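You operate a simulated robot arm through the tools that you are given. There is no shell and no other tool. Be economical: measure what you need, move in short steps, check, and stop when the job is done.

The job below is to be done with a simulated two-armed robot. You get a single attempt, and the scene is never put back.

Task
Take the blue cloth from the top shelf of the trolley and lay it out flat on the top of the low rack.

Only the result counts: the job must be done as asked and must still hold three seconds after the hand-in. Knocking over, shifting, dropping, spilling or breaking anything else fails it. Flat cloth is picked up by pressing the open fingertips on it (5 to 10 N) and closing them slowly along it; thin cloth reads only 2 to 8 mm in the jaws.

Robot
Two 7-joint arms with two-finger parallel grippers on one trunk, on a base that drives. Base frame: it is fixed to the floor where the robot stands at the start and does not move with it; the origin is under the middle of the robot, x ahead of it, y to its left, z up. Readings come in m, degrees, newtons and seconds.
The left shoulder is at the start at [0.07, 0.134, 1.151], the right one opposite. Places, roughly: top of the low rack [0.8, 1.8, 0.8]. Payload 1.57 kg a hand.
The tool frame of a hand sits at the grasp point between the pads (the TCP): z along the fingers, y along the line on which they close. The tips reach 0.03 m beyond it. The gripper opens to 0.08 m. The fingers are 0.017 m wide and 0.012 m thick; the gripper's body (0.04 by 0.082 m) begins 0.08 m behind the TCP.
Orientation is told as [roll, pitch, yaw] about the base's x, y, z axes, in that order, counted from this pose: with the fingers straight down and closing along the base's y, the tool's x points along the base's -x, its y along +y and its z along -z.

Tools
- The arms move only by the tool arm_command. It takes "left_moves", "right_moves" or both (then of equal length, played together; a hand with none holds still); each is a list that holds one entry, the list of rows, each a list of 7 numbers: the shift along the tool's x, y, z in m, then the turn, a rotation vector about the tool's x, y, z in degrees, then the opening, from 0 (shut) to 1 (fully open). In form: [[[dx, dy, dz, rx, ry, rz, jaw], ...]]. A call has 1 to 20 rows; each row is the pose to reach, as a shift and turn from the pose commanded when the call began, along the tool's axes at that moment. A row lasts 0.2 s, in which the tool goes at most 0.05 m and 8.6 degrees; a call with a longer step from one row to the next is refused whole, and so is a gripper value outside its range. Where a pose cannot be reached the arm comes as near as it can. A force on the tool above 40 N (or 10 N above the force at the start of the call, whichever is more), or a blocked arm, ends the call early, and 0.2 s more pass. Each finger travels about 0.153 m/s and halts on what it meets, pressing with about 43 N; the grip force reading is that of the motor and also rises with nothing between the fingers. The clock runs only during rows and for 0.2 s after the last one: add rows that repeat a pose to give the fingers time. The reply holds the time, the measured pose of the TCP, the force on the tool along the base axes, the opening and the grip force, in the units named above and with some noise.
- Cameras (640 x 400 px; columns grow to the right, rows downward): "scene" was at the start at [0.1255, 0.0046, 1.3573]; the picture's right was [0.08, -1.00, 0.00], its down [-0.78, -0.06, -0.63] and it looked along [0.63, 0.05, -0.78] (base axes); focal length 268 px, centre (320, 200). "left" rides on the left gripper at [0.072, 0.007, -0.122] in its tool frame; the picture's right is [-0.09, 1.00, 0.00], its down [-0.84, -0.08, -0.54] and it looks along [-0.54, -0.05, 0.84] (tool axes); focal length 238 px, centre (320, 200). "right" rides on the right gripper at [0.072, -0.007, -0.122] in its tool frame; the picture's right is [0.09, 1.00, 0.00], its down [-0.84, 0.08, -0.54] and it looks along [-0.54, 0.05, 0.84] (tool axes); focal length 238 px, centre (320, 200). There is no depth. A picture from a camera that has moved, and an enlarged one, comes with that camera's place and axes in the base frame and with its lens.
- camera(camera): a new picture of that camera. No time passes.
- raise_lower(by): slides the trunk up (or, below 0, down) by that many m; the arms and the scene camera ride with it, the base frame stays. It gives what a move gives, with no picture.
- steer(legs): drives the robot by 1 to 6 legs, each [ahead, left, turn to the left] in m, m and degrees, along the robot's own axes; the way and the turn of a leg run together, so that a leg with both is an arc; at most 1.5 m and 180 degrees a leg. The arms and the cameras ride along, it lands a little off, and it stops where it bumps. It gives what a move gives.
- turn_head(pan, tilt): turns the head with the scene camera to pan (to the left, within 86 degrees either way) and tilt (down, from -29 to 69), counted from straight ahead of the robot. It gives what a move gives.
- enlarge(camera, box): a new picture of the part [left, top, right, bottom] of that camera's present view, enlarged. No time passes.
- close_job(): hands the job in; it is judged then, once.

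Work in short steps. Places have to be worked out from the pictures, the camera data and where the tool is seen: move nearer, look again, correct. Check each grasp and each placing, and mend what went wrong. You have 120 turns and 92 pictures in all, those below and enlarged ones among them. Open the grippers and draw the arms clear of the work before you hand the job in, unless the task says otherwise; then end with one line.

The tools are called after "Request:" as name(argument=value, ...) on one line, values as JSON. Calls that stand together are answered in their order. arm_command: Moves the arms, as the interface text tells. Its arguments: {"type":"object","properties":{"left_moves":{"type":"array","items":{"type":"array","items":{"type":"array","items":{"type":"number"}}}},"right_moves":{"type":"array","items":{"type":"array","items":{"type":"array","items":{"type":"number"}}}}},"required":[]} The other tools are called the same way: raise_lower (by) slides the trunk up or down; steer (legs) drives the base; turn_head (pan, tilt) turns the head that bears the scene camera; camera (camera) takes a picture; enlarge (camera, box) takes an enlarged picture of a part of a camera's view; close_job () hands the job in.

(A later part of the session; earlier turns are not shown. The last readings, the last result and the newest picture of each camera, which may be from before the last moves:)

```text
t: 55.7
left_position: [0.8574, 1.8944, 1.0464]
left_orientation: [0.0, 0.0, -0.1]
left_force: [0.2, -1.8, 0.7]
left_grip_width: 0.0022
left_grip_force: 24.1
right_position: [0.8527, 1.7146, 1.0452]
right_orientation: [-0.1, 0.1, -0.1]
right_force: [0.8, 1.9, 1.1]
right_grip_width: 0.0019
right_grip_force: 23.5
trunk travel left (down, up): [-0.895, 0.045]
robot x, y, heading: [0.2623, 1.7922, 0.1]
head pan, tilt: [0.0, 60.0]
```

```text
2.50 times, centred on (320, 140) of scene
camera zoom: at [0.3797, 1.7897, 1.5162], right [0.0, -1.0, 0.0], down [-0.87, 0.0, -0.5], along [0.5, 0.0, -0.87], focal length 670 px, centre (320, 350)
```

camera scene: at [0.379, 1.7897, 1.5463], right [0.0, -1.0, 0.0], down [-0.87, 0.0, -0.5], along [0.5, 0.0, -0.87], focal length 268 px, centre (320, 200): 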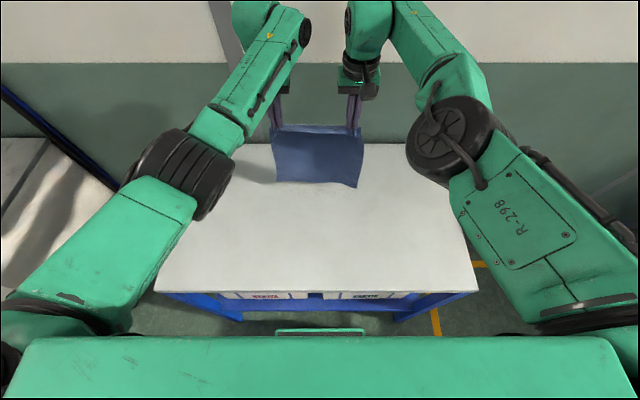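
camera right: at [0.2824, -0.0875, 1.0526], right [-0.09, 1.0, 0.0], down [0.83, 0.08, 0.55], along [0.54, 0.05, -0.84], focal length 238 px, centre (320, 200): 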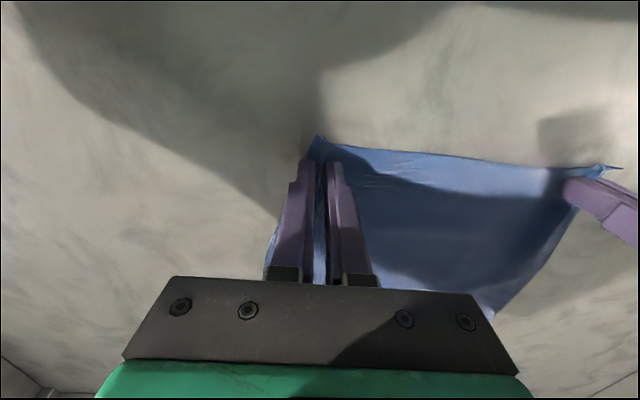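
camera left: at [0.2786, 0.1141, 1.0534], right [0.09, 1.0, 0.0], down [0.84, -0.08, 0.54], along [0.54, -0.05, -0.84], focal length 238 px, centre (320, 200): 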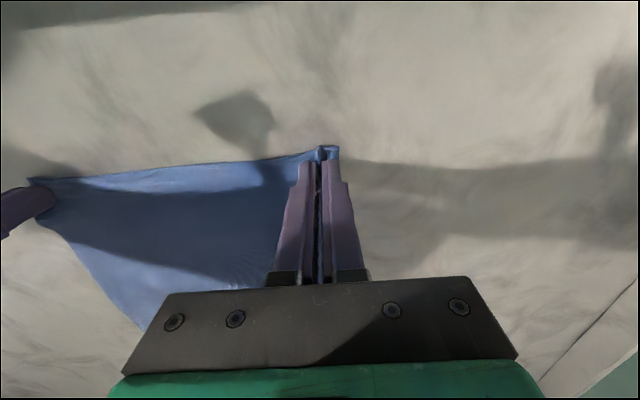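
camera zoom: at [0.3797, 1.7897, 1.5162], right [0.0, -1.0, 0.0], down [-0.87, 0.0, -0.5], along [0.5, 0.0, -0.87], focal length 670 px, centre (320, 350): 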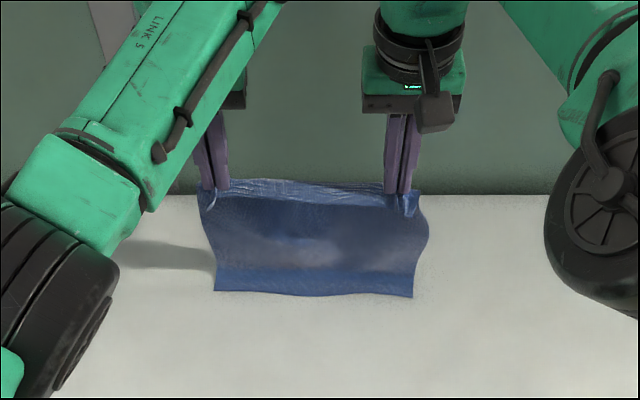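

The bottom edge curls toward the robot, so laying it from near to far suits the cloth better. I'll raise it clear, bring the hands back to about x 0.62, and lay it going forward.

Request:
raise_lower(by=0.045)

Request:
arm_command(left_moves=[[[0.01, 0, -0.03, 0, 0, 0, 0], [0.04, 0, -0.04, 0, 0, 0, 0], [0.08, 0, -0.04, 0, 0, 0, 0], [0.12, 0, -0.04, 0, 0, 0, 0], [0.16, 0, -0.04, 0, 0, 0, 0], [0.2, 0, -0.04, 0, 0, 0, 0], [0.23, 0, -0.04, 0, 0, 0, 0], [0.237, 0.001, -0.04, 0, 0, 0, 0], [0.237, 0.001, -0.04, 0, 0, 0, 0], [0.237, 0.001, -0.04, 0, 0, 0, 0]]], right_moves=[[[0.01, 0, -0.03, 0, 0, 0, 0], [0.04, 0, -0.04, 0, 0, 0, 0], [0.08, 0, -0.04, 0, 0, 0, 0], [0.12, 0, -0.04, 0, 0, 0, 0], [0.16, 0, -0.04, 0, 0, 0, 0], [0.2, 0, -0.04, 0, 0, 0, 0], [0.225, 0, -0.04, 0, 0, 0, 0], [0.232, -0.001, -0.04, 0, 0, 0, 0], [0.232, -0.001, -0.04, 0, 0, 0, 0], [0.232, -0.001, -0.04, 0, 0, 0, 0]]])

Request:
camera(camera="scene")

```text
t: 56.6
left_position: [0.8558, 1.8933, 1.0908]
left_orientation: [-0.1, 0.0, 0.0]
left_force: [0.5, -2.1, 0.0]
left_grip_width: 0.0023
left_grip_force: 24.0
right_position: [0.8532, 1.7151, 1.0911]
right_orientation: [0.0, 0.0, -0.1]
right_force: [0.0, 1.7, 0.2]
right_grip_width: 0.0018
right_grip_force: 24.1
trunk travel left (down, up): [-0.94, 0.0]
robot x, y, heading: [0.2641, 1.7909, 0.0]
head pan, tilt: [0.0, 60.0]
```

```text
t: 58.8
left_position: [0.6194, 1.8956, 1.1301]
left_orientation: [0.0, 0.0, 0.0]
left_force: [0.1, -2.4, 0.2]
left_grip_width: 0.0021
left_grip_force: 24.3
right_position: [0.6207, 1.7139, 1.1302]
right_orientation: [0.0, 0.1, -0.3]
right_force: [0.0, 3.0, 0.3]
right_grip_width: 0.0016
right_grip_force: 23.9
trunk travel left (down, up): [-0.94, 0.0]
robot x, y, heading: [0.2628, 1.7906, 0.1]
head pan, tilt: [0.0, 60.0]
```

```text
66 pictures are left
camera scene: at [0.3789, 1.79, 1.5613], right [0.0, -1.0, 0.0], down [-0.87, 0.0, -0.5], along [0.5, 0.0, -0.87], focal length 268 px, centre (320, 200)
```

scene: 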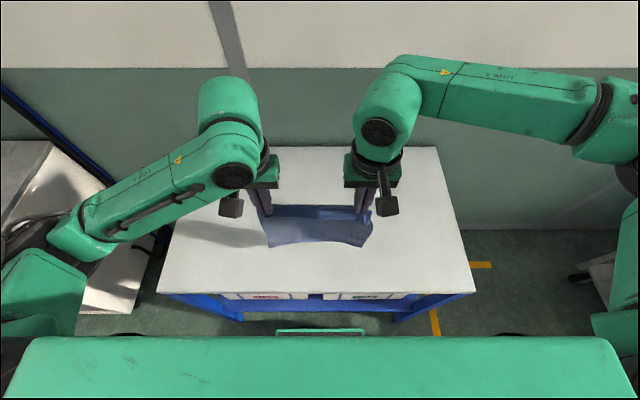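

The cloth hangs at x 0.62 just above the table. I'll lower 7 cm so a strip lies down toward the robot, and check.

Request:
arm_command(left_moves=[[[0, 0, 0.015, 0, 0, 0, 0], [0, 0, 0.03, 0, 0, 0, 0], [-0.005, 0, 0.045, 0, 0, 0, 0], [-0.01, 0, 0.06, 0, 0, 0, 0], [-0.015, 0, 0.07, 0, 0, 0, 0]]], right_moves=[[[0, 0, 0.015, 0, 0, 0, 0], [0, 0, 0.03, 0, 0, 0, 0], [-0.005, 0, 0.045, 0, 0, 0, 0], [-0.01, 0, 0.06, 0, 0, 0, 0], [-0.015, 0, 0.07, 0, 0, 0, 0]]])

Request:
camera(camera="scene")

```text
t: 60.0
left_position: [0.6338, 1.8958, 1.0612]
left_orientation: [-0.1, 0.1, 0.0]
left_force: [0.2, -2.8, -0.6]
left_grip_width: 0.0021
left_grip_force: 24.1
right_position: [0.6367, 1.7148, 1.0601]
right_orientation: [0.1, 0.1, -0.1]
right_force: [0.9, 1.2, 0.2]
right_grip_width: 0.0019
right_grip_force: 23.0
trunk travel left (down, up): [-0.94, 0.0]
robot x, y, heading: [0.2615, 1.7943, -0.1]
head pan, tilt: [0.0, 60.0]
```

```text
65 pictures are left
camera scene: at [0.3798, 1.7898, 1.5613], right [0.0, -1.0, 0.0], down [-0.87, 0.0, -0.5], along [0.5, 0.0, -0.87], focal length 268 px, centre (320, 200)
```

scene: 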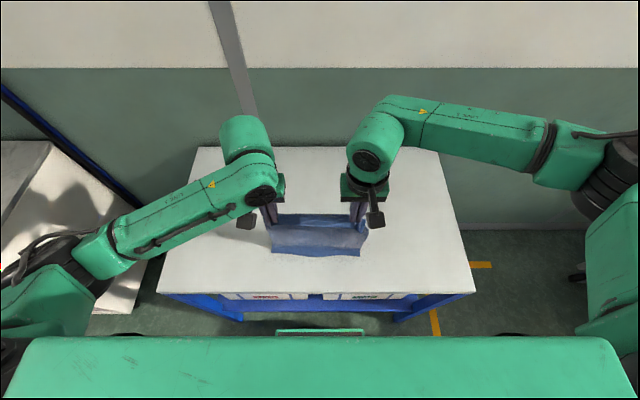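

A strip is lying correctly, with its near edge at about x 0.63. That's a bit far for the final reach, so I'll lift, move back 6 cm and set it down again.

Request:
arm_command(left_moves=[[[0, 0, -0.03, 0, 0, 0, 0], [0.0, 0, -0.07, 0, 0, 0, 0], [0.035, 0, -0.07, 0, 0, 0, 0], [0.065, 0, -0.07, 0, 0, 0, 0], [0.065, 0, -0.07, 0, 0, 0, 0], [0.065, 0, -0.07, 0, 0, 0, 0], [0.065, 0, -0.05, 0, 0, 0, 0], [0.065, 0, -0.03, 0, 0, 0, 0], [0.06, 0, -0.015, 0, 0, 0, 0], [0.055, 0, 0, 0, 0, 0, 0]]], right_moves=[[[0, 0, -0.03, 0, 0, 0, 0], [0.0, 0, -0.07, 0, 0, 0, 0], [0.035, 0, -0.07, 0, 0, 0, 0], [0.065, 0, -0.07, 0, 0, 0, 0], [0.065, 0, -0.07, 0, 0, 0, 0], [0.065, 0, -0.07, 0, 0, 0, 0], [0.065, 0, -0.05, 0, 0, 0, 0], [0.065, 0, -0.03, 0, 0, 0, 0], [0.06, 0, -0.015, 0, 0, 0, 0], [0.055, 0, 0, 0, 0, 0, 0]]])

Request:
camera(camera="scene")

```text
t: 62.2
left_position: [0.581, 1.8952, 1.0611]
left_orientation: [0.0, -0.2, -0.1]
left_force: [0.8, -1.4, -0.5]
left_grip_width: 0.0019
left_grip_force: 23.6
left hand out of reach, approached as far as the arm can: row 4, 5, 6, 7
right_position: [0.5825, 1.7144, 1.0599]
right_orientation: [0.1, 0.2, -0.2]
right_force: [0.2, 2.0, 0.8]
right_grip_width: 0.0018
right_grip_force: 23.5
trunk travel left (down, up): [-0.94, 0.0]
robot x, y, heading: [0.2643, 1.7913, -0.2]
head pan, tilt: [0.0, 60.0]
```

```text
64 pictures are left
camera scene: at [0.3799, 1.7897, 1.5613], right [0.0, -1.0, 0.0], down [-0.87, 0.0, -0.5], along [0.5, 0.0, -0.87], focal length 268 px, centre (320, 200)
```

scene: 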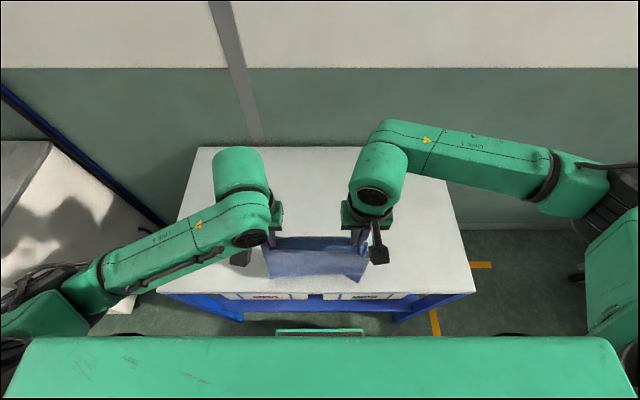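

The near edge is now at about x 0.56. I'll start the forward lay with hands forward and slightly down, then use the trunk for more of the descent.

Request:
arm_command(left_moves=[[[-0.02, 0, 0.005, 0, 0, 0, 0], [-0.04, 0, 0.012, 0, 0, 0, 0], [-0.06, 0, 0.02, 0, 0, 0, 0], [-0.08, 0, 0.035, 0, 0, 0, 0]]], right_moves=[[[-0.02, 0, 0.005, 0, 0, 0, 0], [-0.04, 0, 0.012, 0, 0, 0, 0], [-0.06, 0, 0.02, 0, 0, 0, 0], [-0.08, 0, 0.035, 0, 0, 0, 0]]])

Request:
raise_lower(by=-0.03)

Request:
camera(camera="scene")

```text
t: 63.2
left_position: [0.6627, 1.8934, 1.028]
left_orientation: [-0.1, -0.1, 0.0]
left_force: [0.1, -1.3, -0.1]
left_grip_width: 0.0022
left_grip_force: 23.6
right_position: [0.6625, 1.7145, 1.0248]
right_orientation: [0.0, 0.2, -0.1]
right_force: [0.2, 2.0, -0.6]
right_grip_width: 0.0017
right_grip_force: 23.7
trunk travel left (down, up): [-0.94, 0.0]
robot x, y, heading: [0.2625, 1.7914, -0.0]
head pan, tilt: [0.0, 60.0]
```

```text
t: 64.0
left_position: [0.6611, 1.8942, 0.9974]
left_orientation: [0.0, -0.1, 0.0]
left_force: [-0.6, -1.7, -1.0]
left_grip_width: 0.0019
left_grip_force: 23.1
right_position: [0.6609, 1.7153, 0.9955]
right_orientation: [0.1, 0.1, -0.1]
right_force: [-0.4, 1.8, -0.5]
right_grip_width: 0.0018
right_grip_force: 23.0
trunk travel left (down, up): [-0.91, 0.03]
robot x, y, heading: [0.2568, 1.7934, -0.0]
head pan, tilt: [0.0, 60.0]
```

```text
63 pictures are left
camera scene: at [0.3796, 1.7898, 1.5312], right [0.0, -1.0, 0.0], down [-0.87, 0.0, -0.5], along [0.5, 0.0, -0.87], focal length 268 px, centre (320, 200)
```

scene: 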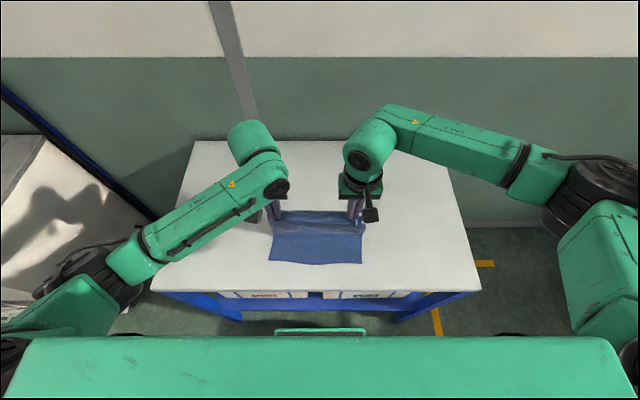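

The laid portion is flat, with its near edge at about x 0.595. I'll continue forward and down.

Request:
arm_command(left_moves=[[[-0.02, 0, 0.006, 0, 0, 0, 0], [-0.04, 0, 0.014, 0, 0, 0, 0], [-0.06, 0, 0.022, 0, 0, 0, 0]]], right_moves=[[[-0.02, 0, 0.006, 0, 0, 0, 0], [-0.04, 0, 0.014, 0, 0, 0, 0], [-0.06, 0, 0.022, 0, 0, 0, 0]]])

Request:
raise_lower(by=-0.04)

Request:
arm_command(left_moves=[[[-0.02, 0, 0.006, 0, 0, 0, 0], [-0.04, 0, 0.014, 0, 0, 0, 0]]], right_moves=[[[-0.02, 0, 0.006, 0, 0, 0, 0], [-0.04, 0, 0.014, 0, 0, 0, 0]]])

Request:
camera(camera="scene")

```text
t: 64.8
left_position: [0.7209, 1.895, 0.9752]
left_orientation: [0.0, -0.2, 0.0]
left_force: [0.1, -2.9, -1.0]
left_grip_width: 0.0021
left_grip_force: 23.4
right_position: [0.7216, 1.7154, 0.9725]
right_orientation: [0.1, 0.1, -0.2]
right_force: [-0.6, 2.1, 0.2]
right_grip_width: 0.002
right_grip_force: 23.6
trunk travel left (down, up): [-0.91, 0.03]
robot x, y, heading: [0.2635, 1.79, -0.3]
head pan, tilt: [0.0, 60.0]
```

```text
t: 65.6
left_position: [0.7206, 1.8939, 0.9356]
left_orientation: [-0.1, -0.1, 0.0]
left_force: [0.0, -1.7, 0.4]
left_grip_width: 0.0025
left_grip_force: 23.6
right_position: [0.7211, 1.7154, 0.9333]
right_orientation: [0.1, 0.0, 0.0]
right_force: [0.6, 1.1, 0.2]
right_grip_width: 0.0015
right_grip_force: 23.7
trunk travel left (down, up): [-0.87, 0.07]
robot x, y, heading: [0.2641, 1.7923, 0.1]
head pan, tilt: [0.0, 60.0]
```

```text
t: 66.2
left_position: [0.7612, 1.8951, 0.9203]
left_orientation: [-0.1, 0.0, 0.1]
left_force: [0.0, -1.2, 0.0]
left_grip_width: 0.0022
left_grip_force: 23.7
right_position: [0.7614, 1.7149, 0.9171]
right_orientation: [0.1, 0.3, -0.2]
right_force: [0.0, 1.3, 0.5]
right_grip_width: 0.0018
right_grip_force: 23.7
trunk travel left (down, up): [-0.87, 0.07]
robot x, y, heading: [0.2646, 1.79, -0.2]
head pan, tilt: [0.0, 60.0]
```

```text
62 pictures are left
camera scene: at [0.3815, 1.7898, 1.4911], right [0.0, -1.0, 0.0], down [-0.87, 0.0, -0.5], along [0.5, 0.0, -0.87], focal length 268 px, centre (320, 200)
```

scene: 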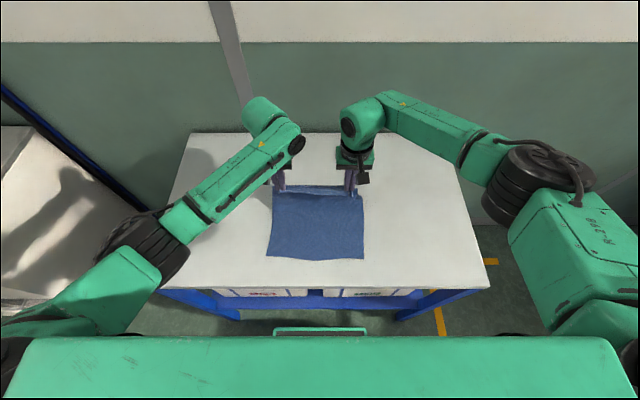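

It's laying nicely, with the near edge at about x 0.60. I'll continue forward and down carefully, watching the force.

Request:
raise_lower(by=-0.035)

Request:
arm_command(left_moves=[[[-0.02, 0, 0.003, 0, 0, 0, 0], [-0.04, 0, 0.008, 0, 0, 0, 0], [-0.055, 0, 0.013, 0, 0, 0, 0], [-0.065, 0, 0.018, 0, 0, 0, 0]]], right_moves=[[[-0.02, 0, 0.003, 0, 0, 0, 0], [-0.04, 0, 0.008, 0, 0, 0, 0], [-0.055, 0, 0.013, 0, 0, 0, 0], [-0.065, 0, 0.018, 0, 0, 0, 0]]])

Request:
camera(camera="scene")

Request:
camera(camera="left")

```text
t: 67.0
left_position: [0.7598, 1.8948, 0.8874]
left_orientation: [-0.1, -0.1, 0.0]
left_force: [0.0, -1.3, 0.2]
left_grip_width: 0.0022
left_grip_force: 23.8
right_position: [0.7601, 1.7137, 0.8848]
right_orientation: [0.1, 0.2, -0.2]
right_force: [-0.4, 2.3, -0.1]
right_grip_width: 0.0017
right_grip_force: 24.1
trunk travel left (down, up): [-0.835, 0.105]
robot x, y, heading: [0.2609, 1.7905, 0.2]
head pan, tilt: [0.0, 60.0]
```

```text
t: 68.0
left_position: [0.8252, 1.894, 0.8697]
left_orientation: [0.0, -0.1, 0.1]
left_force: [1.8, -0.8, 0.7]
left_grip_width: 0.0021
left_grip_force: 23.3
right_position: [0.8313, 1.7188, 0.8811]
right_orientation: [0.4, -2.4, 0.2]
right_force: [0.7, 0.5, -0.4]
right_grip_width: 0.002
right_grip_force: 23.4
right hand out of reach, approached as far as the arm can: row 4
trunk travel left (down, up): [-0.835, 0.105]
robot x, y, heading: [0.2651, 1.7932, -0.1]
head pan, tilt: [0.0, 60.0]
```

```text
61 pictures are left
camera scene: at [0.38, 1.7894, 1.4562], right [0.0, -1.0, 0.0], down [-0.87, 0.0, -0.5], along [0.5, 0.0, -0.87], focal length 268 px, centre (320, 200)
```

scene: 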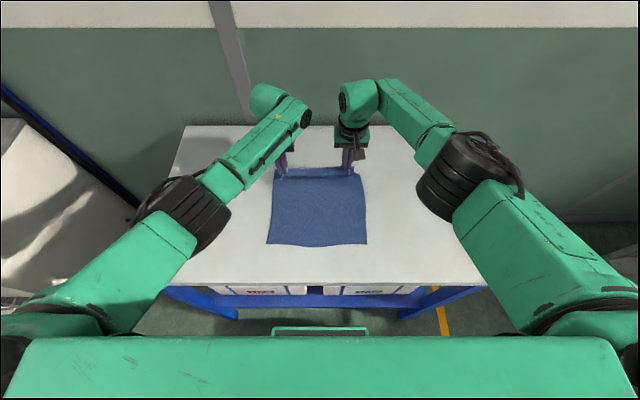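

```text
60 pictures are left
camera left: at [0.7528, 1.9022, 0.9905], right [0.09, 1.0, 0.0], down [0.84, -0.08, 0.54], along [0.54, -0.05, -0.84], focal length 238 px, centre (320, 200)
```

left: 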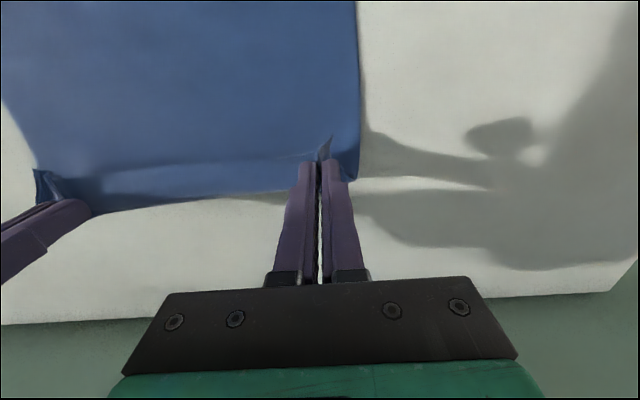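

Almost flat. The near edge is at x 0.62 and the hands are just above the table. I'll shift the trunk down while raising the hands relative to it to regain reach, leveling the right hand.

Request:
arm_command(left_moves=[[[0, 0, -0.02, 0, 0, 0, 0], [0, 0, -0.04, 0, 0, 0, 0]]], right_moves=[[[0, -0.001, -0.015, 0, 0, 0, 0], [0.004, -0.003, -0.03, 0, 2.3, 0, 0]]])

Request:
raise_lower(by=-0.06)

```text
t: 68.6
left_position: [0.8247, 1.8933, 0.9094]
left_orientation: [-0.1, 0.1, 0.0]
left_force: [-0.4, -4.3, -0.6]
left_grip_width: 0.0021
left_grip_force: 23.9
right_position: [0.8195, 1.7125, 0.8954]
right_orientation: [0.2, 2.4, -0.1]
right_force: [0.1, 3.3, 0.7]
right_grip_width: 0.002
right_grip_force: 23.7
trunk travel left (down, up): [-0.835, 0.105]
robot x, y, heading: [0.2603, 1.7935, 0.1]
head pan, tilt: [0.0, 60.0]
```

```text
t: 69.6
left_position: [0.8242, 1.8947, 0.8512]
left_orientation: [-0.1, 0.0, 0.1]
left_force: [0.9, -3.1, -1.4]
left_grip_width: 0.0021
left_grip_force: 23.5
right_position: [0.8203, 1.7118, 0.8365]
right_orientation: [0.2, 2.2, -0.2]
right_force: [0.4, 3.3, 3.5]
right_grip_width: 0.0021
right_grip_force: 23.5
trunk travel left (down, up): [-0.775, 0.165]
robot x, y, heading: [0.2647, 1.7934, 0.0]
head pan, tilt: [0.0, 60.0]
```

The right tips are just touching (table at about z 0.806). I'll straighten the right hand, level both just above the table and push forward to tension the cloth flat.

Request:
arm_command(left_moves=[[[-0.008, 0, 0.004, 0, 0, 0, 0], [-0.018, 0, 0.006, 0, 0, 0, 0], [-0.028, 0, 0.008, 0, 0, 0, 0], [-0.038, 0, 0.01, 0, 0, 0, 0], [-0.038, 0, 0.01, 0, 0, 0, 0]]], right_moves=[[[-0.008, 0, -0.003, 0, -1, 0, 0], [-0.018, 0, -0.003, 0, -2.2, 0, 0], [-0.03, 0, -0.003, 0, -2.2, 0, 0], [-0.042, 0, -0.003, 0, -2.2, 0, 0], [-0.042, 0, -0.003, 0, -2.2, 0, 0]]])

Request:
camera(camera="scene")

Request:
camera(camera="right")

```text
t: 70.8
left_position: [0.8436, 1.8978, 0.8372]
left_orientation: [-0.1, -0.1, 0.0]
left_force: [0.8, -4.9, 0.0]
left_grip_width: 0.0023
left_grip_force: 24.2
left hand out of reach, approached as far as the arm can: row 3, 4, 5
right_position: [0.836, 1.7123, 0.8399]
right_orientation: [0.1, 0.1, -0.2]
right_force: [0.0, 4.9, -0.7]
right_grip_width: 0.0023
right_grip_force: 24.0
right hand out of reach, approached as far as the arm can: row 2, 3, 4, 5
trunk travel left (down, up): [-0.775, 0.165]
robot x, y, heading: [0.2622, 1.7933, 0.2]
head pan, tilt: [0.0, 60.0]
```

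```text
59 pictures are left
camera scene: at [0.3795, 1.7891, 1.3963], right [0.0, -1.0, 0.0], down [-0.87, 0.0, -0.5], along [0.5, 0.0, -0.87], focal length 268 px, centre (320, 200)
```

scene: 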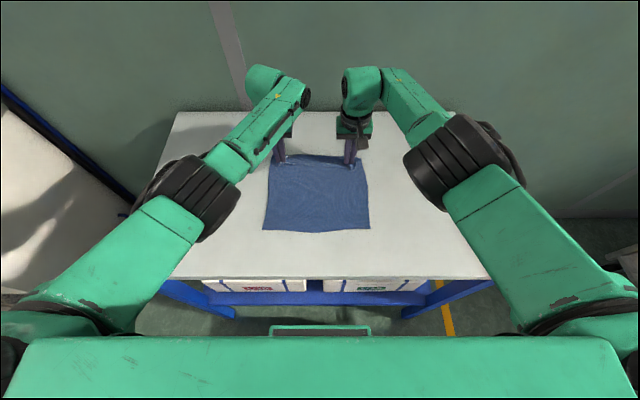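

```text
58 pictures are left
camera right: at [0.7636, 1.706, 0.9624], right [-0.09, 1.0, 0.0], down [0.84, 0.07, 0.54], along [0.54, 0.05, -0.84], focal length 238 px, centre (320, 200)
```

right: 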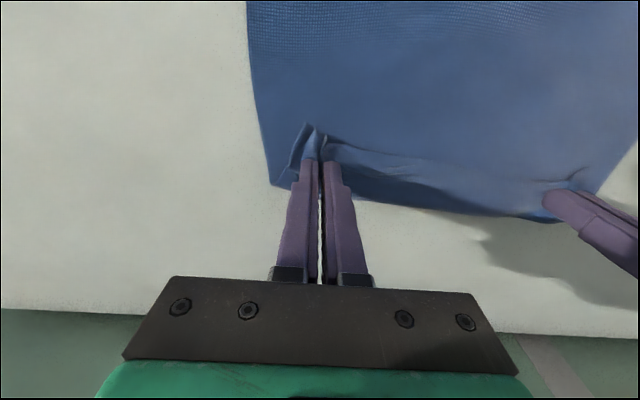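

The cloth is nearly down but has a few cm of slack near the far edge. I'll drop the trunk 0.1 while raising the arms the same amount, which gives more reach to stretch it forward.

Request:
arm_command(left_moves=[[[0, 0, -0.03, 0, 0, 0, 0], [0, 0, -0.06, 0, 0, 0, 0], [0, 0, -0.1, 0, 0, 0, 0]]], right_moves=[[[0, 0, -0.03, 0, 0, 0, 0], [0, 0, -0.06, 0, 0, 0, 0], [0, 0, -0.1, 0, 0, 0, 0]]])

Request:
raise_lower(by=-0.09)

Request:
arm_command(left_moves=[[[-0.01, 0, 0, 0, 0, 0, 0], [-0.02, 0, 0, 0, 0, 0, 0], [-0.03, 0, 0, 0, 0, 0, 0], [-0.04, 0, 0, 0, 0, 0, 0], [-0.04, 0, 0, 0, 0, 0, 0]]], right_moves=[[[-0.016, 0, 0, 0, 0, 0, 0], [-0.028, 0, 0, 0, 0, 0, 0], [-0.038, 0, 0, 0, 0, 0, 0], [-0.048, 0, 0, 0, 0, 0, 0], [-0.048, 0, 0, 0, 0, 0, 0]]])

```text
t: 71.6
left_position: [0.8411, 1.8981, 0.9364]
left_orientation: [-0.1, -0.1, 0.0]
left_force: [-0.7, -7.4, 0.0]
left_grip_width: 0.0025
left_grip_force: 23.5
right_position: [0.835, 1.7117, 0.9408]
right_orientation: [0.1, 0.2, -0.1]
right_force: [0.7, 6.9, -0.7]
right_grip_width: 0.0023
right_grip_force: 23.8
trunk travel left (down, up): [-0.775, 0.165]
robot x, y, heading: [0.2661, 1.7922, -0.4]
head pan, tilt: [0.0, 60.0]
```

```text
t: 72.8
left_position: [0.8418, 1.8987, 0.8474]
left_orientation: [-0.1, 0.0, 0.0]
left_force: [-0.5, -7.2, -0.3]
left_grip_width: 0.0022
left_grip_force: 23.8
right_position: [0.8365, 1.7114, 0.8504]
right_orientation: [0.1, 0.2, -0.1]
right_force: [0.3, 7.6, 0.4]
right_grip_width: 0.0026
right_grip_force: 23.9
trunk travel left (down, up): [-0.685, 0.255]
robot x, y, heading: [0.258, 1.7897, -0.3]
head pan, tilt: [0.0, 60.0]
```

```text
t: 74.0
left_position: [0.8628, 1.8988, 0.8462]
left_orientation: [-0.2, 0.0, 0.0]
left_force: [-0.3, -8.9, 0.5]
left_grip_width: 0.0019
left_grip_force: 23.5
left hand out of reach, approached as far as the arm can: row 3, 4, 5
right_position: [0.8555, 1.7113, 0.8501]
right_orientation: [0.1, 0.1, -0.1]
right_force: [0.6, 9.0, 0.4]
right_grip_width: 0.0025
right_grip_force: 24.1
right hand out of reach, approached as far as the arm can: row 2, 3, 4, 5
trunk travel left (down, up): [-0.685, 0.255]
robot x, y, heading: [0.2623, 1.7908, -0.4]
head pan, tilt: [0.0, 60.0]
```

I gained 2 cm. Now I'll check how it looks.

Request:
enlarge(camera="scene", box=[200, 60, 440, 260])

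Request:
camera(camera="left")

```text
2.00 times, centred on (320, 160) of scene
camera zoom: at [0.3792, 1.7899, 1.3063], right [0.0, -1.0, 0.0], down [-0.87, 0.0, -0.5], along [0.5, 0.0, -0.87], focal length 536 px, centre (320, 280)
```

zoom: 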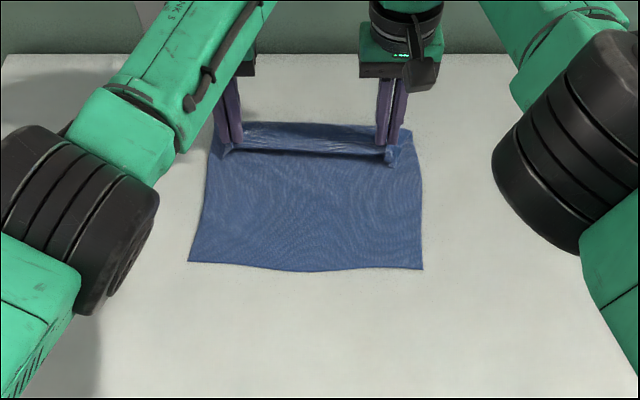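

```text
56 pictures are left
camera left: at [0.7889, 1.9072, 0.9684], right [0.09, 1.0, 0.0], down [0.84, -0.08, 0.54], along [0.54, -0.05, -0.84], focal length 238 px, centre (320, 200)
```

left: 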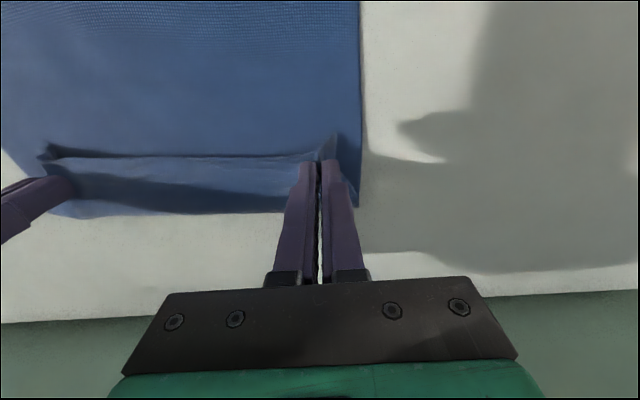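

A taut line runs between the pinch points, with the edge strip beyond it lying to about x 0.90. I'll relax the sideways tension slightly and lower to the table before releasing.

Request:
arm_command(left_moves=[[[0, -0.002, 0.003, 0, 0, 0, 0], [0, -0.004, 0.006, 0, 0, 0, 0], [0, -0.004, 0.008, 0, 0, 0, 0], [0, -0.004, 0.008, 0, 0, 0, 0]]], right_moves=[[[0, 0.002, 0.004, 0, 0, 0, 0], [0, 0.004, 0.008, 0, 0, 0, 0], [0, 0.004, 0.011, 0, 0, 0, 0], [0, 0.004, 0.011, 0, 0, 0, 0]]])

Request:
enlarge(camera="right", box=[220, 60, 640, 280])

```text
t: 75.0
left_position: [0.8615, 1.8955, 0.8382]
left_orientation: [-0.1, 0.0, 0.0]
left_force: [0.7, -2.2, -0.3]
left_grip_width: 0.0026
left_grip_force: 23.5
right_position: [0.8546, 1.7146, 0.8394]
right_orientation: [0.0, 0.1, -0.2]
right_force: [0.5, 3.6, 0.3]
right_grip_width: 0.0019
right_grip_force: 23.4
right hand out of reach, approached as far as the arm can: row 1, 2
trunk travel left (down, up): [-0.685, 0.255]
robot x, y, heading: [0.2593, 1.7917, -0.2]
head pan, tilt: [0.0, 60.0]
```

```text
1.52 times, centred on (430, 170) of right
camera zoom: at [0.7826, 1.7079, 0.9605], right [-0.09, 1.0, 0.0], down [0.84, 0.08, 0.54], along [0.54, 0.05, -0.84], focal length 363 px, centre (152, 246)
```

zoom: 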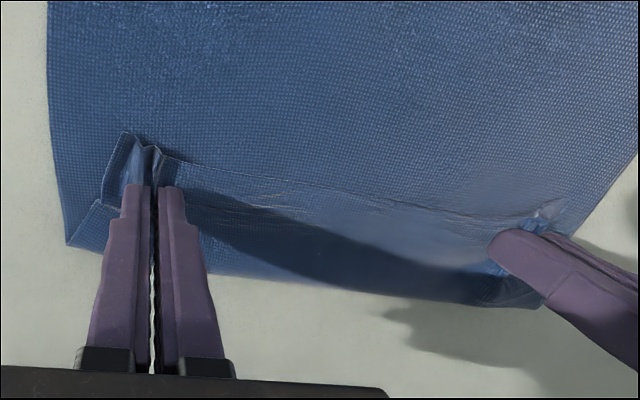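

Now it's clear: the far 5 cm is folded back on itself because I lowered faster than I moved forward. I'll lift it again and re-lay nearer to me along a proper arc. First I raise the trunk and hands.

Request:
raise_lower(by=0.2)

Request:
arm_command(left_moves=[[[0.02, 0.003, -0.03, 0, 0, 0, 0], [0.05, 0.003, -0.06, 0, 0, 0, 0], [0.08, 0.003, -0.08, 0, 0, 0, 0], [0.12, 0.003, -0.09, 0, 0, 0, 0], [0.16, 0.003, -0.1, 0, 0, 0, 0], [0.16, 0.003, -0.1, 0, 0, 0, 0]]], right_moves=[[[0.015, -0.003, -0.03, 0, 0, 0, 0], [0.045, -0.003, -0.06, 0, 0, 0, 0], [0.075, -0.003, -0.08, 0, 0, 0, 0], [0.113, -0.003, -0.09, 0, 0, 0, 0], [0.153, -0.003, -0.1, 0, 0, 0, 0], [0.153, -0.003, -0.1, 0, 0, 0, 0]]])

Request:
steer(legs=[[-0.05, 0, 0]])

Request:
camera(camera="scene")

```text
t: 77.2
left_position: [0.8613, 1.8941, 1.0386]
left_orientation: [-0.1, -0.1, -0.1]
left_force: [-0.3, -2.2, 0.9]
left_grip_width: 0.0023
left_grip_force: 23.5
right_position: [0.854, 1.7139, 1.038]
right_orientation: [0.0, 0.2, -0.1]
right_force: [0.3, 3.5, 0.5]
right_grip_width: 0.0017
right_grip_force: 23.5
trunk travel left (down, up): [-0.885, 0.055]
robot x, y, heading: [0.2642, 1.7908, -0.2]
head pan, tilt: [0.0, 60.0]
```

```text
t: 78.6
left_position: [0.7025, 1.8965, 1.1356]
left_orientation: [-0.1, 0.1, 0.1]
left_force: [0.5, -5.7, -0.2]
left_grip_width: 0.0023
left_grip_force: 23.4
left hand out of reach, approached as far as the arm can: row 2
right_position: [0.7009, 1.7127, 1.1415]
right_orientation: [-0.2, 0.3, -0.2]
right_force: [0.7, 4.6, 0.3]
right_grip_width: 0.0022
right_grip_force: 24.1
trunk travel left (down, up): [-0.885, 0.055]
robot x, y, heading: [0.2608, 1.7912, -0.2]
head pan, tilt: [0.0, 60.0]
```

```text
t: 79.5
left_position: [0.6627, 1.8947, 1.1325]
left_orientation: [-0.1, 0.5, -0.1]
left_force: [0.4, -4.4, -0.6]
left_grip_width: 0.0023
left_grip_force: 23.8
right_position: [0.6609, 1.7127, 1.1379]
right_orientation: [-0.1, 0.6, -0.2]
right_force: [0.8, 4.8, -0.8]
right_grip_width: 0.0023
right_grip_force: 23.8
trunk travel left (down, up): [-0.885, 0.055]
robot x, y, heading: [0.2179, 1.7936, -0.4]
head pan, tilt: [0.0, 60.0]
```

```text
54 pictures are left
camera scene: at [0.3415, 1.7895, 1.5052], right [0.0, -1.0, 0.0], down [-0.87, 0.0, -0.49], along [0.49, 0.0, -0.87], focal length 268 px, centre (320, 200)
```

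scene: 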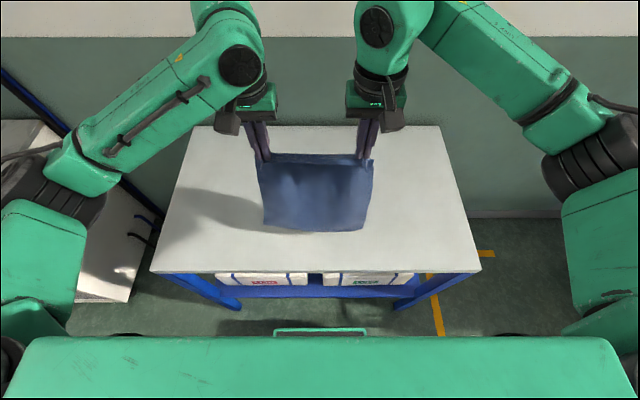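

The cloth hangs freely again with its bottom edge at about x 0.62. I'll bring the hands to x 0.575 and lower until about 3 cm of the edge lies on the table.

Request:
arm_command(left_moves=[[[0.04, 0, 0, 0, 0, 0, 0], [0.075, 0, 0, 0, 0, 0, 0], [0.085, 0, 0, 0, 0, 0, 0], [0.085, 0, 0, 0, 0, 0, 0], [0.085, 0, 0.0, 0, 0, 0, 0], [0.085, 0, 0.015, 0, 0, 0, 0], [0.083, 0, 0.03, 0, 0, 0, 0], [0.08, 0, 0.042, 0, 0, 0, 0], [0.076, 0, 0.052, 0, 0, 0, 0], [0.07, 0, 0.06, 0, 0, 0, 0]]], right_moves=[[[0.04, 0, 0.006, 0, 0, 0, 0], [0.074, 0, 0.006, 0, 0, 0, 0], [0.084, 0, 0.006, 0, 0, 0, 0], [0.084, 0, 0.006, 0, 0, 0, 0], [0.084, 0, 0.006, 0, 0, 0, 0], [0.084, 0, 0.021, 0, 0, 0, 0], [0.082, 0, 0.036, 0, 0, 0, 0], [0.079, 0, 0.048, 0, 0, 0, 0], [0.075, 0, 0.058, 0, 0, 0, 0], [0.069, 0, 0.066, 0, 0, 0, 0]]])

Request:
camera(camera="scene")

```text
t: 81.7
left_position: [0.5836, 1.8971, 1.076]
left_orientation: [-0.2, 0.0, -0.1]
left_force: [-1.0, -4.7, 0.1]
left_grip_width: 0.0024
left_grip_force: 23.9
right_position: [0.5858, 1.7127, 1.0747]
right_orientation: [0.0, 0.3, -0.2]
right_force: [-0.3, 4.1, -0.1]
right_grip_width: 0.0019
right_grip_force: 23.7
trunk travel left (down, up): [-0.885, 0.055]
robot x, y, heading: [0.2141, 1.7926, -0.0]
head pan, tilt: [0.0, 60.0]
```

```text
53 pictures are left
camera scene: at [0.3313, 1.7897, 1.5062], right [0.0, -1.0, 0.0], down [-0.87, 0.0, -0.5], along [0.5, 0.0, -0.87], focal length 268 px, centre (320, 200)
```

scene: 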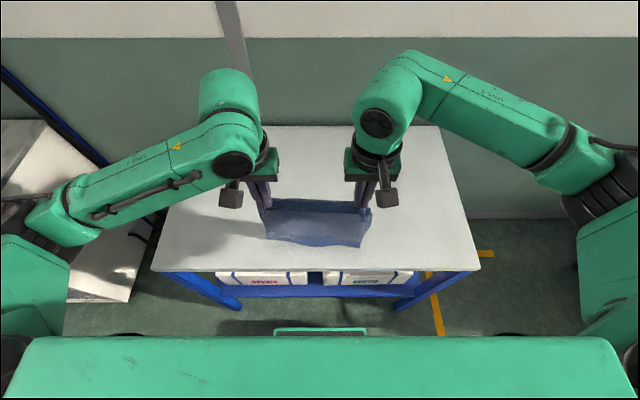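

I need to see which way the bottom edge is bending, so I'll take an enlarged view.

Request:
enlarge(camera="scene", box=[240, 180, 400, 280])

```text
4.00 times, centred on (320, 230) of scene
camera zoom: at [0.3313, 1.7897, 1.5062], right [0.0, -1.0, 0.0], down [-0.87, 0.0, -0.5], along [0.5, 0.0, -0.87], focal length 1073 px, centre (320, 80)
```

zoom: 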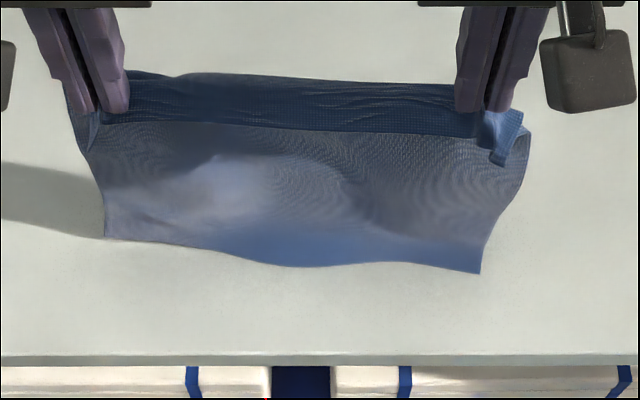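

The bottom brightens and bends toward me, which is right. I'll start the arc, moving mostly forward first with only a slight descent.

Request:
arm_command(left_moves=[[[-0.02, 0, 0.003, 0, 0, 0, 0], [-0.04, 0, 0.007, 0, 0, 0, 0], [-0.06, 0, 0.013, 0, 0, 0, 0], [-0.08, 0, 0.02, 0, 0, 0, 0], [-0.1, 0, 0.03, 0, 0, 0, 0], [-0.12, 0, 0.042, 0, 0, 0, 0]]], right_moves=[[[-0.02, 0, 0.003, 0, 0, 0, 0], [-0.04, 0, 0.007, 0, 0, 0, 0], [-0.06, 0, 0.013, 0, 0, 0, 0], [-0.08, 0, 0.02, 0, 0, 0, 0], [-0.1, 0, 0.03, 0, 0, 0, 0], [-0.12, 0, 0.042, 0, 0, 0, 0]]])

Request:
camera(camera="scene")

```text
t: 83.1
left_position: [0.7066, 1.8949, 1.0333]
left_orientation: [-0.1, 0.0, 0.0]
left_force: [-0.3, -4.1, -0.7]
left_grip_width: 0.0022
left_grip_force: 23.3
right_position: [0.7051, 1.7122, 1.0317]
right_orientation: [0.1, 0.1, -0.2]
right_force: [0.0, 4.3, -0.7]
right_grip_width: 0.0021
right_grip_force: 23.4
trunk travel left (down, up): [-0.885, 0.055]
robot x, y, heading: [0.2139, 1.7929, -0.1]
head pan, tilt: [0.0, 60.0]
```

```text
51 pictures are left
camera scene: at [0.3326, 1.7895, 1.5061], right [0.0, -1.0, 0.0], down [-0.87, 0.0, -0.5], along [0.5, 0.0, -0.87], focal length 268 px, centre (320, 200)
```

scene: 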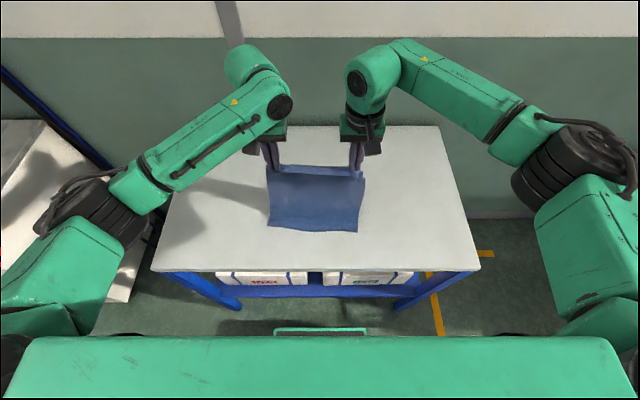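

The cloth slides forward as I lay it, so laying by arc keeps running out of reach. Instead I'll hang it in front of the rack's front edge and drag it forward onto the top, which pulls it flat and taut. First I lift and back off.

Request:
arm_command(left_moves=[[[0.0, 0, -0.03, 0, 0, 0, 0], [0.0, 0, -0.06, 0, 0, 0, 0], [0.02, 0, -0.09, 0, 0, 0, 0], [0.04, 0, -0.11, 0, 0, 0, 0], [0.04, 0, -0.11, 0, 0, 0, 0]]], right_moves=[[[0.0, 0, -0.03, 0, 0, 0, 0], [0.0, 0, -0.06, 0, 0, 0, 0], [0.02, 0, -0.09, 0, 0, 0, 0], [0.04, 0, -0.11, 0, 0, 0, 0], [0.04, 0, -0.11, 0, 0, 0, 0]]])

Request:
steer(legs=[[-0.22, 0, 0]])

Request:
camera(camera="scene")

```text
t: 84.3
left_position: [0.6652, 1.8937, 1.1444]
left_orientation: [0.0, 0.1, -0.1]
left_force: [0.1, -3.7, -0.1]
left_grip_width: 0.002
left_grip_force: 23.8
right_position: [0.6631, 1.7124, 1.1432]
right_orientation: [-0.1, 0.2, -0.2]
right_force: [0.6, 4.9, -0.9]
right_grip_width: 0.0017
right_grip_force: 23.9
trunk travel left (down, up): [-0.885, 0.055]
robot x, y, heading: [0.214, 1.7929, 0.1]
head pan, tilt: [0.0, 60.0]
```

```text
t: 86.0
left_position: [0.4461, 1.8966, 1.1436]
left_orientation: [-0.1, 0.1, -0.1]
left_force: [-0.5, -3.9, 0.7]
left_grip_width: 0.0023
left_grip_force: 23.7
right_position: [0.4475, 1.7117, 1.1431]
right_orientation: [0.0, 0.4, -0.3]
right_force: [0.0, 4.5, -0.2]
right_grip_width: 0.0019
right_grip_force: 23.3
trunk travel left (down, up): [-0.885, 0.055]
robot x, y, heading: [-0.0057, 1.7944, -0.2]
head pan, tilt: [0.0, 60.0]
```

```text
50 pictures are left
camera scene: at [0.1163, 1.7901, 1.5059], right [0.0, -1.0, 0.0], down [-0.87, 0.0, -0.5], along [0.5, 0.0, -0.87], focal length 268 px, centre (320, 200)
```

scene: 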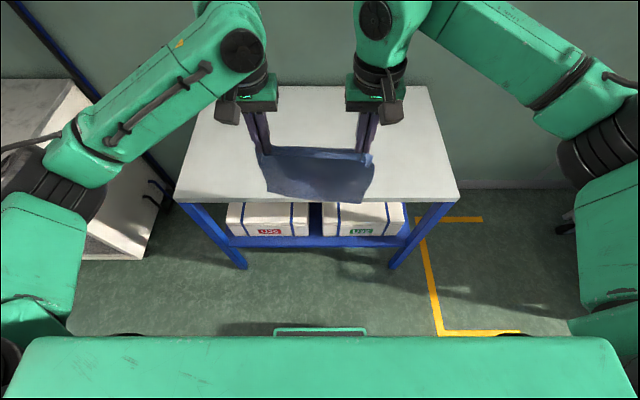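

The hands are at x 0.447, in front of the rack edge at 0.52. I'll lower the trunk and arms so the cloth hangs in front, with the fingertips just above table level.

Request:
raise_lower(by=-0.2)

Request:
arm_command(left_moves=[[[0, 0, 0.02, 0, 0, 0, 0], [0, 0, 0.04, 0, 0, 0, 0], [0, 0, 0.06, 0, 0, 0, 0], [0, 0, 0.075, 0, 0, 0, 0]]], right_moves=[[[0, 0, 0.02, 0, 0, 0, 0], [0, 0, 0.04, 0, 0, 0, 0], [0, 0, 0.06, 0, 0, 0, 0], [0, 0, 0.075, 0, 0, 0, 0]]])

Request:
camera(camera="scene")

```text
t: 88.2
left_position: [0.4437, 1.8946, 0.9455]
left_orientation: [0.0, 0.1, -0.1]
left_force: [-0.1, -3.8, 0.2]
left_grip_width: 0.0023
left_grip_force: 23.5
right_position: [0.4451, 1.7124, 0.9437]
right_orientation: [-0.1, 0.2, -0.2]
right_force: [0.0, 3.9, 0.0]
right_grip_width: 0.0019
right_grip_force: 23.4
trunk travel left (down, up): [-0.685, 0.255]
robot x, y, heading: [-0.0072, 1.7904, -0.2]
head pan, tilt: [0.0, 60.0]
```

```text
t: 89.2
left_position: [0.4443, 1.8937, 0.8698]
left_orientation: [-0.1, 0.0, -0.1]
left_force: [-0.7, -3.9, 0.1]
left_grip_width: 0.0023
left_grip_force: 23.8
right_position: [0.444, 1.712, 0.8688]
right_orientation: [0.0, 0.2, -0.2]
right_force: [0.3, 4.3, 0.6]
right_grip_width: 0.0018
right_grip_force: 23.9
trunk travel left (down, up): [-0.685, 0.255]
robot x, y, heading: [-0.0041, 1.7888, -0.2]
head pan, tilt: [0.0, 60.0]
```

```text
49 pictures are left
camera scene: at [0.1126, 1.7901, 1.3063], right [0.0, -1.0, 0.0], down [-0.87, 0.0, -0.5], along [0.5, 0.0, -0.87], focal length 268 px, centre (320, 200)
```

scene: 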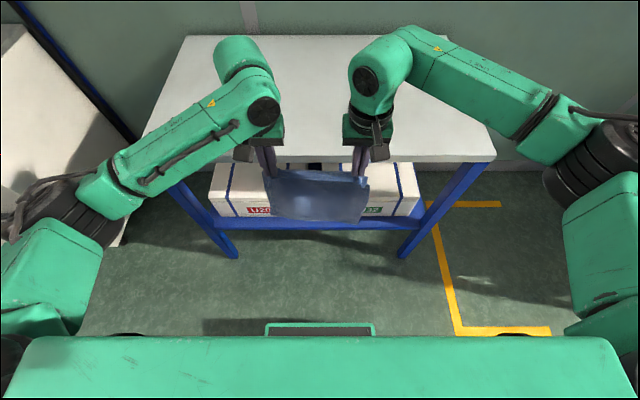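

The cloth hangs clear in front of the rack. I'll move the arms forward over the edge, slightly up, so the cloth drapes onto the front edge.

Request:
arm_command(left_moves=[[[-0.02, 0, -0.005, 0, 0, 0, 0], [-0.04, 0, -0.01, 0, 0, 0, 0], [-0.06, 0, -0.015, 0, 0, 0, 0], [-0.08, 0, -0.015, 0, 0, 0, 0], [-0.1, 0, -0.015, 0, 0, 0, 0], [-0.12, 0, -0.015, 0, 0, 0, 0]]], right_moves=[[[-0.02, 0, -0.005, 0, 0, 0, 0], [-0.04, 0, -0.01, 0, 0, 0, 0], [-0.06, 0, -0.015, 0, 0, 0, 0], [-0.08, 0, -0.015, 0, 0, 0, 0], [-0.1, 0, -0.015, 0, 0, 0, 0], [-0.12, 0, -0.015, 0, 0, 0, 0]]])

Request:
camera(camera="scene")

```text
t: 90.6
left_position: [0.5655, 1.8934, 0.8852]
left_orientation: [-0.1, 0.0, 0.0]
left_force: [0.8, -4.0, -0.3]
left_grip_width: 0.0021
left_grip_force: 23.8
right_position: [0.5669, 1.7116, 0.8841]
right_orientation: [-0.1, 0.3, -0.2]
right_force: [0.2, 3.4, -0.6]
right_grip_width: 0.0023
right_grip_force: 23.5
trunk travel left (down, up): [-0.685, 0.255]
robot x, y, heading: [-0.0047, 1.7902, -0.0]
head pan, tilt: [0.0, 60.0]
```

```text
48 pictures are left
camera scene: at [0.1135, 1.7903, 1.3061], right [0.0, -1.0, 0.0], down [-0.87, 0.0, -0.5], along [0.5, 0.0, -0.87], focal length 268 px, centre (320, 200)
```

scene: 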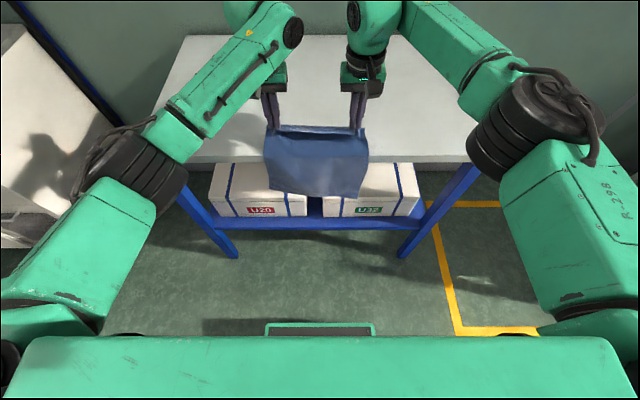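

It's draping over the front edge as planned. I'll drive forward 0.13 m to pull it on and check.

Request:
steer(legs=[[0.13, 0, 0]])

Request:
camera(camera="scene")

```text
t: 91.8
left_position: [0.6946, 1.8923, 0.8854]
left_orientation: [-0.1, -0.2, -0.2]
left_force: [-0.6, -4.8, 0.4]
left_grip_width: 0.0023
left_grip_force: 23.9
right_position: [0.694, 1.7097, 0.8851]
right_orientation: [0.0, 0.2, -0.4]
right_force: [-0.7, 4.0, -0.1]
right_grip_width: 0.002
right_grip_force: 23.9
trunk travel left (down, up): [-0.685, 0.255]
robot x, y, heading: [0.1283, 1.7942, -0.2]
head pan, tilt: [0.0, 60.0]
```

```text
47 pictures are left
camera scene: at [0.2408, 1.7895, 1.3064], right [0.0, -1.0, 0.0], down [-0.87, 0.0, -0.5], along [0.5, 0.0, -0.87], focal length 268 px, centre (320, 200)
```

scene: 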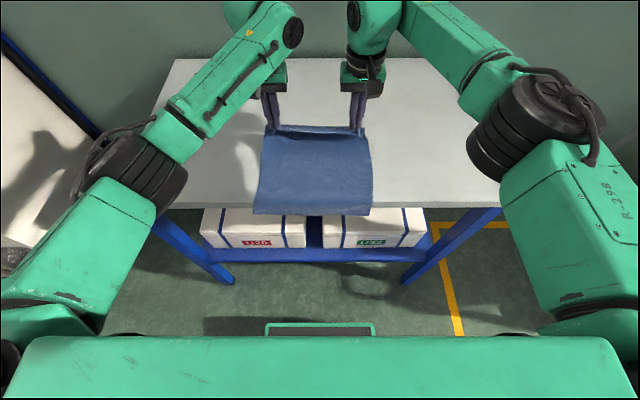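

It's working very well. I'll drive 0.1 m further, then finish with the arms while lowering to the table.

Request:
steer(legs=[[0.1, 0, 0.2]])

Request:
arm_command(left_moves=[[[-0.008, 0, 0.01, 0, 0, 0, 0], [-0.016, 0, 0.02, 0, 0, 0, 0], [-0.024, 0, 0.03, 0, 0, 0, 0], [-0.03, 0, 0.038, 0, 0, 0, 0], [-0.035, 0, 0.044, 0, 0, 0, 0]]], right_moves=[[[-0.008, 0, 0.01, 0, 0, 0, 0], [-0.016, 0, 0.02, 0, 0, 0, 0], [-0.024, 0, 0.03, 0, 0, 0, 0], [-0.03, 0, 0.038, 0, 0, 0, 0], [-0.035, 0, 0.044, 0, 0, 0, 0]]])

Request:
camera(camera="scene")

Request:
enlarge(camera="right", box=[220, 60, 640, 280])

```text
t: 93.0
left_position: [0.7924, 1.8933, 0.8864]
left_orientation: [-0.1, 0.0, -0.1]
left_force: [-0.5, -3.9, -0.2]
left_grip_width: 0.0024
left_grip_force: 24.0
right_position: [0.7929, 1.7122, 0.8841]
right_orientation: [0.0, 0.2, -0.2]
right_force: [-0.3, 2.7, -0.4]
right_grip_width: 0.0019
right_grip_force: 23.3
trunk travel left (down, up): [-0.685, 0.255]
robot x, y, heading: [0.2248, 1.7914, 0.1]
head pan, tilt: [0.0, 60.0]
```

```text
t: 94.2
left_position: [0.8274, 1.8966, 0.8402]
left_orientation: [-0.3, 0.0, 0.0]
left_force: [-0.8, -5.3, 0.7]
left_grip_width: 0.0023
left_grip_force: 23.5
right_position: [0.8149, 1.7118, 0.8438]
right_orientation: [0.0, 0.1, 0.0]
right_force: [1.4, 5.1, 0.2]
right_grip_width: 0.0019
right_grip_force: 23.2
right hand out of reach, approached as far as the arm can: row 3, 4, 5
trunk travel left (down, up): [-0.685, 0.255]
robot x, y, heading: [0.2241, 1.7948, -0.0]
head pan, tilt: [0.0, 60.0]
```

```text
46 pictures are left
camera scene: at [0.3406, 1.7918, 1.3062], right [0.0, -1.0, 0.0], down [-0.87, 0.0, -0.5], along [0.5, 0.0, -0.87], focal length 268 px, centre (320, 200)
```

scene: 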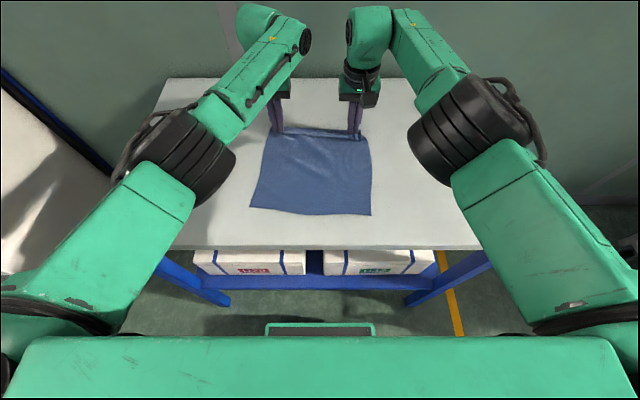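

```text
1.52 times, centred on (430, 170) of right
camera zoom: at [0.7437, 1.7067, 0.9659], right [-0.09, 1.0, 0.0], down [0.84, 0.08, 0.54], along [0.54, 0.05, -0.84], focal length 363 px, centre (152, 246)
```

zoom: 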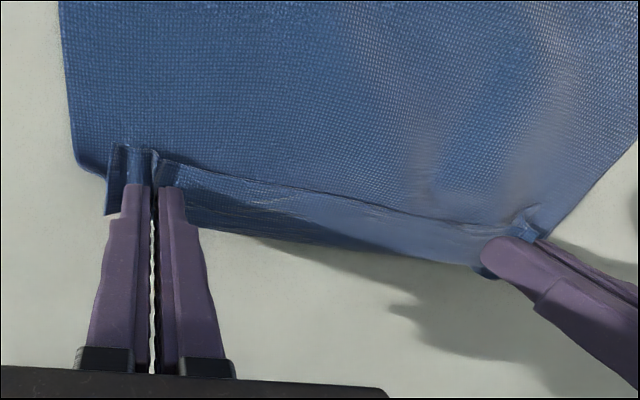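

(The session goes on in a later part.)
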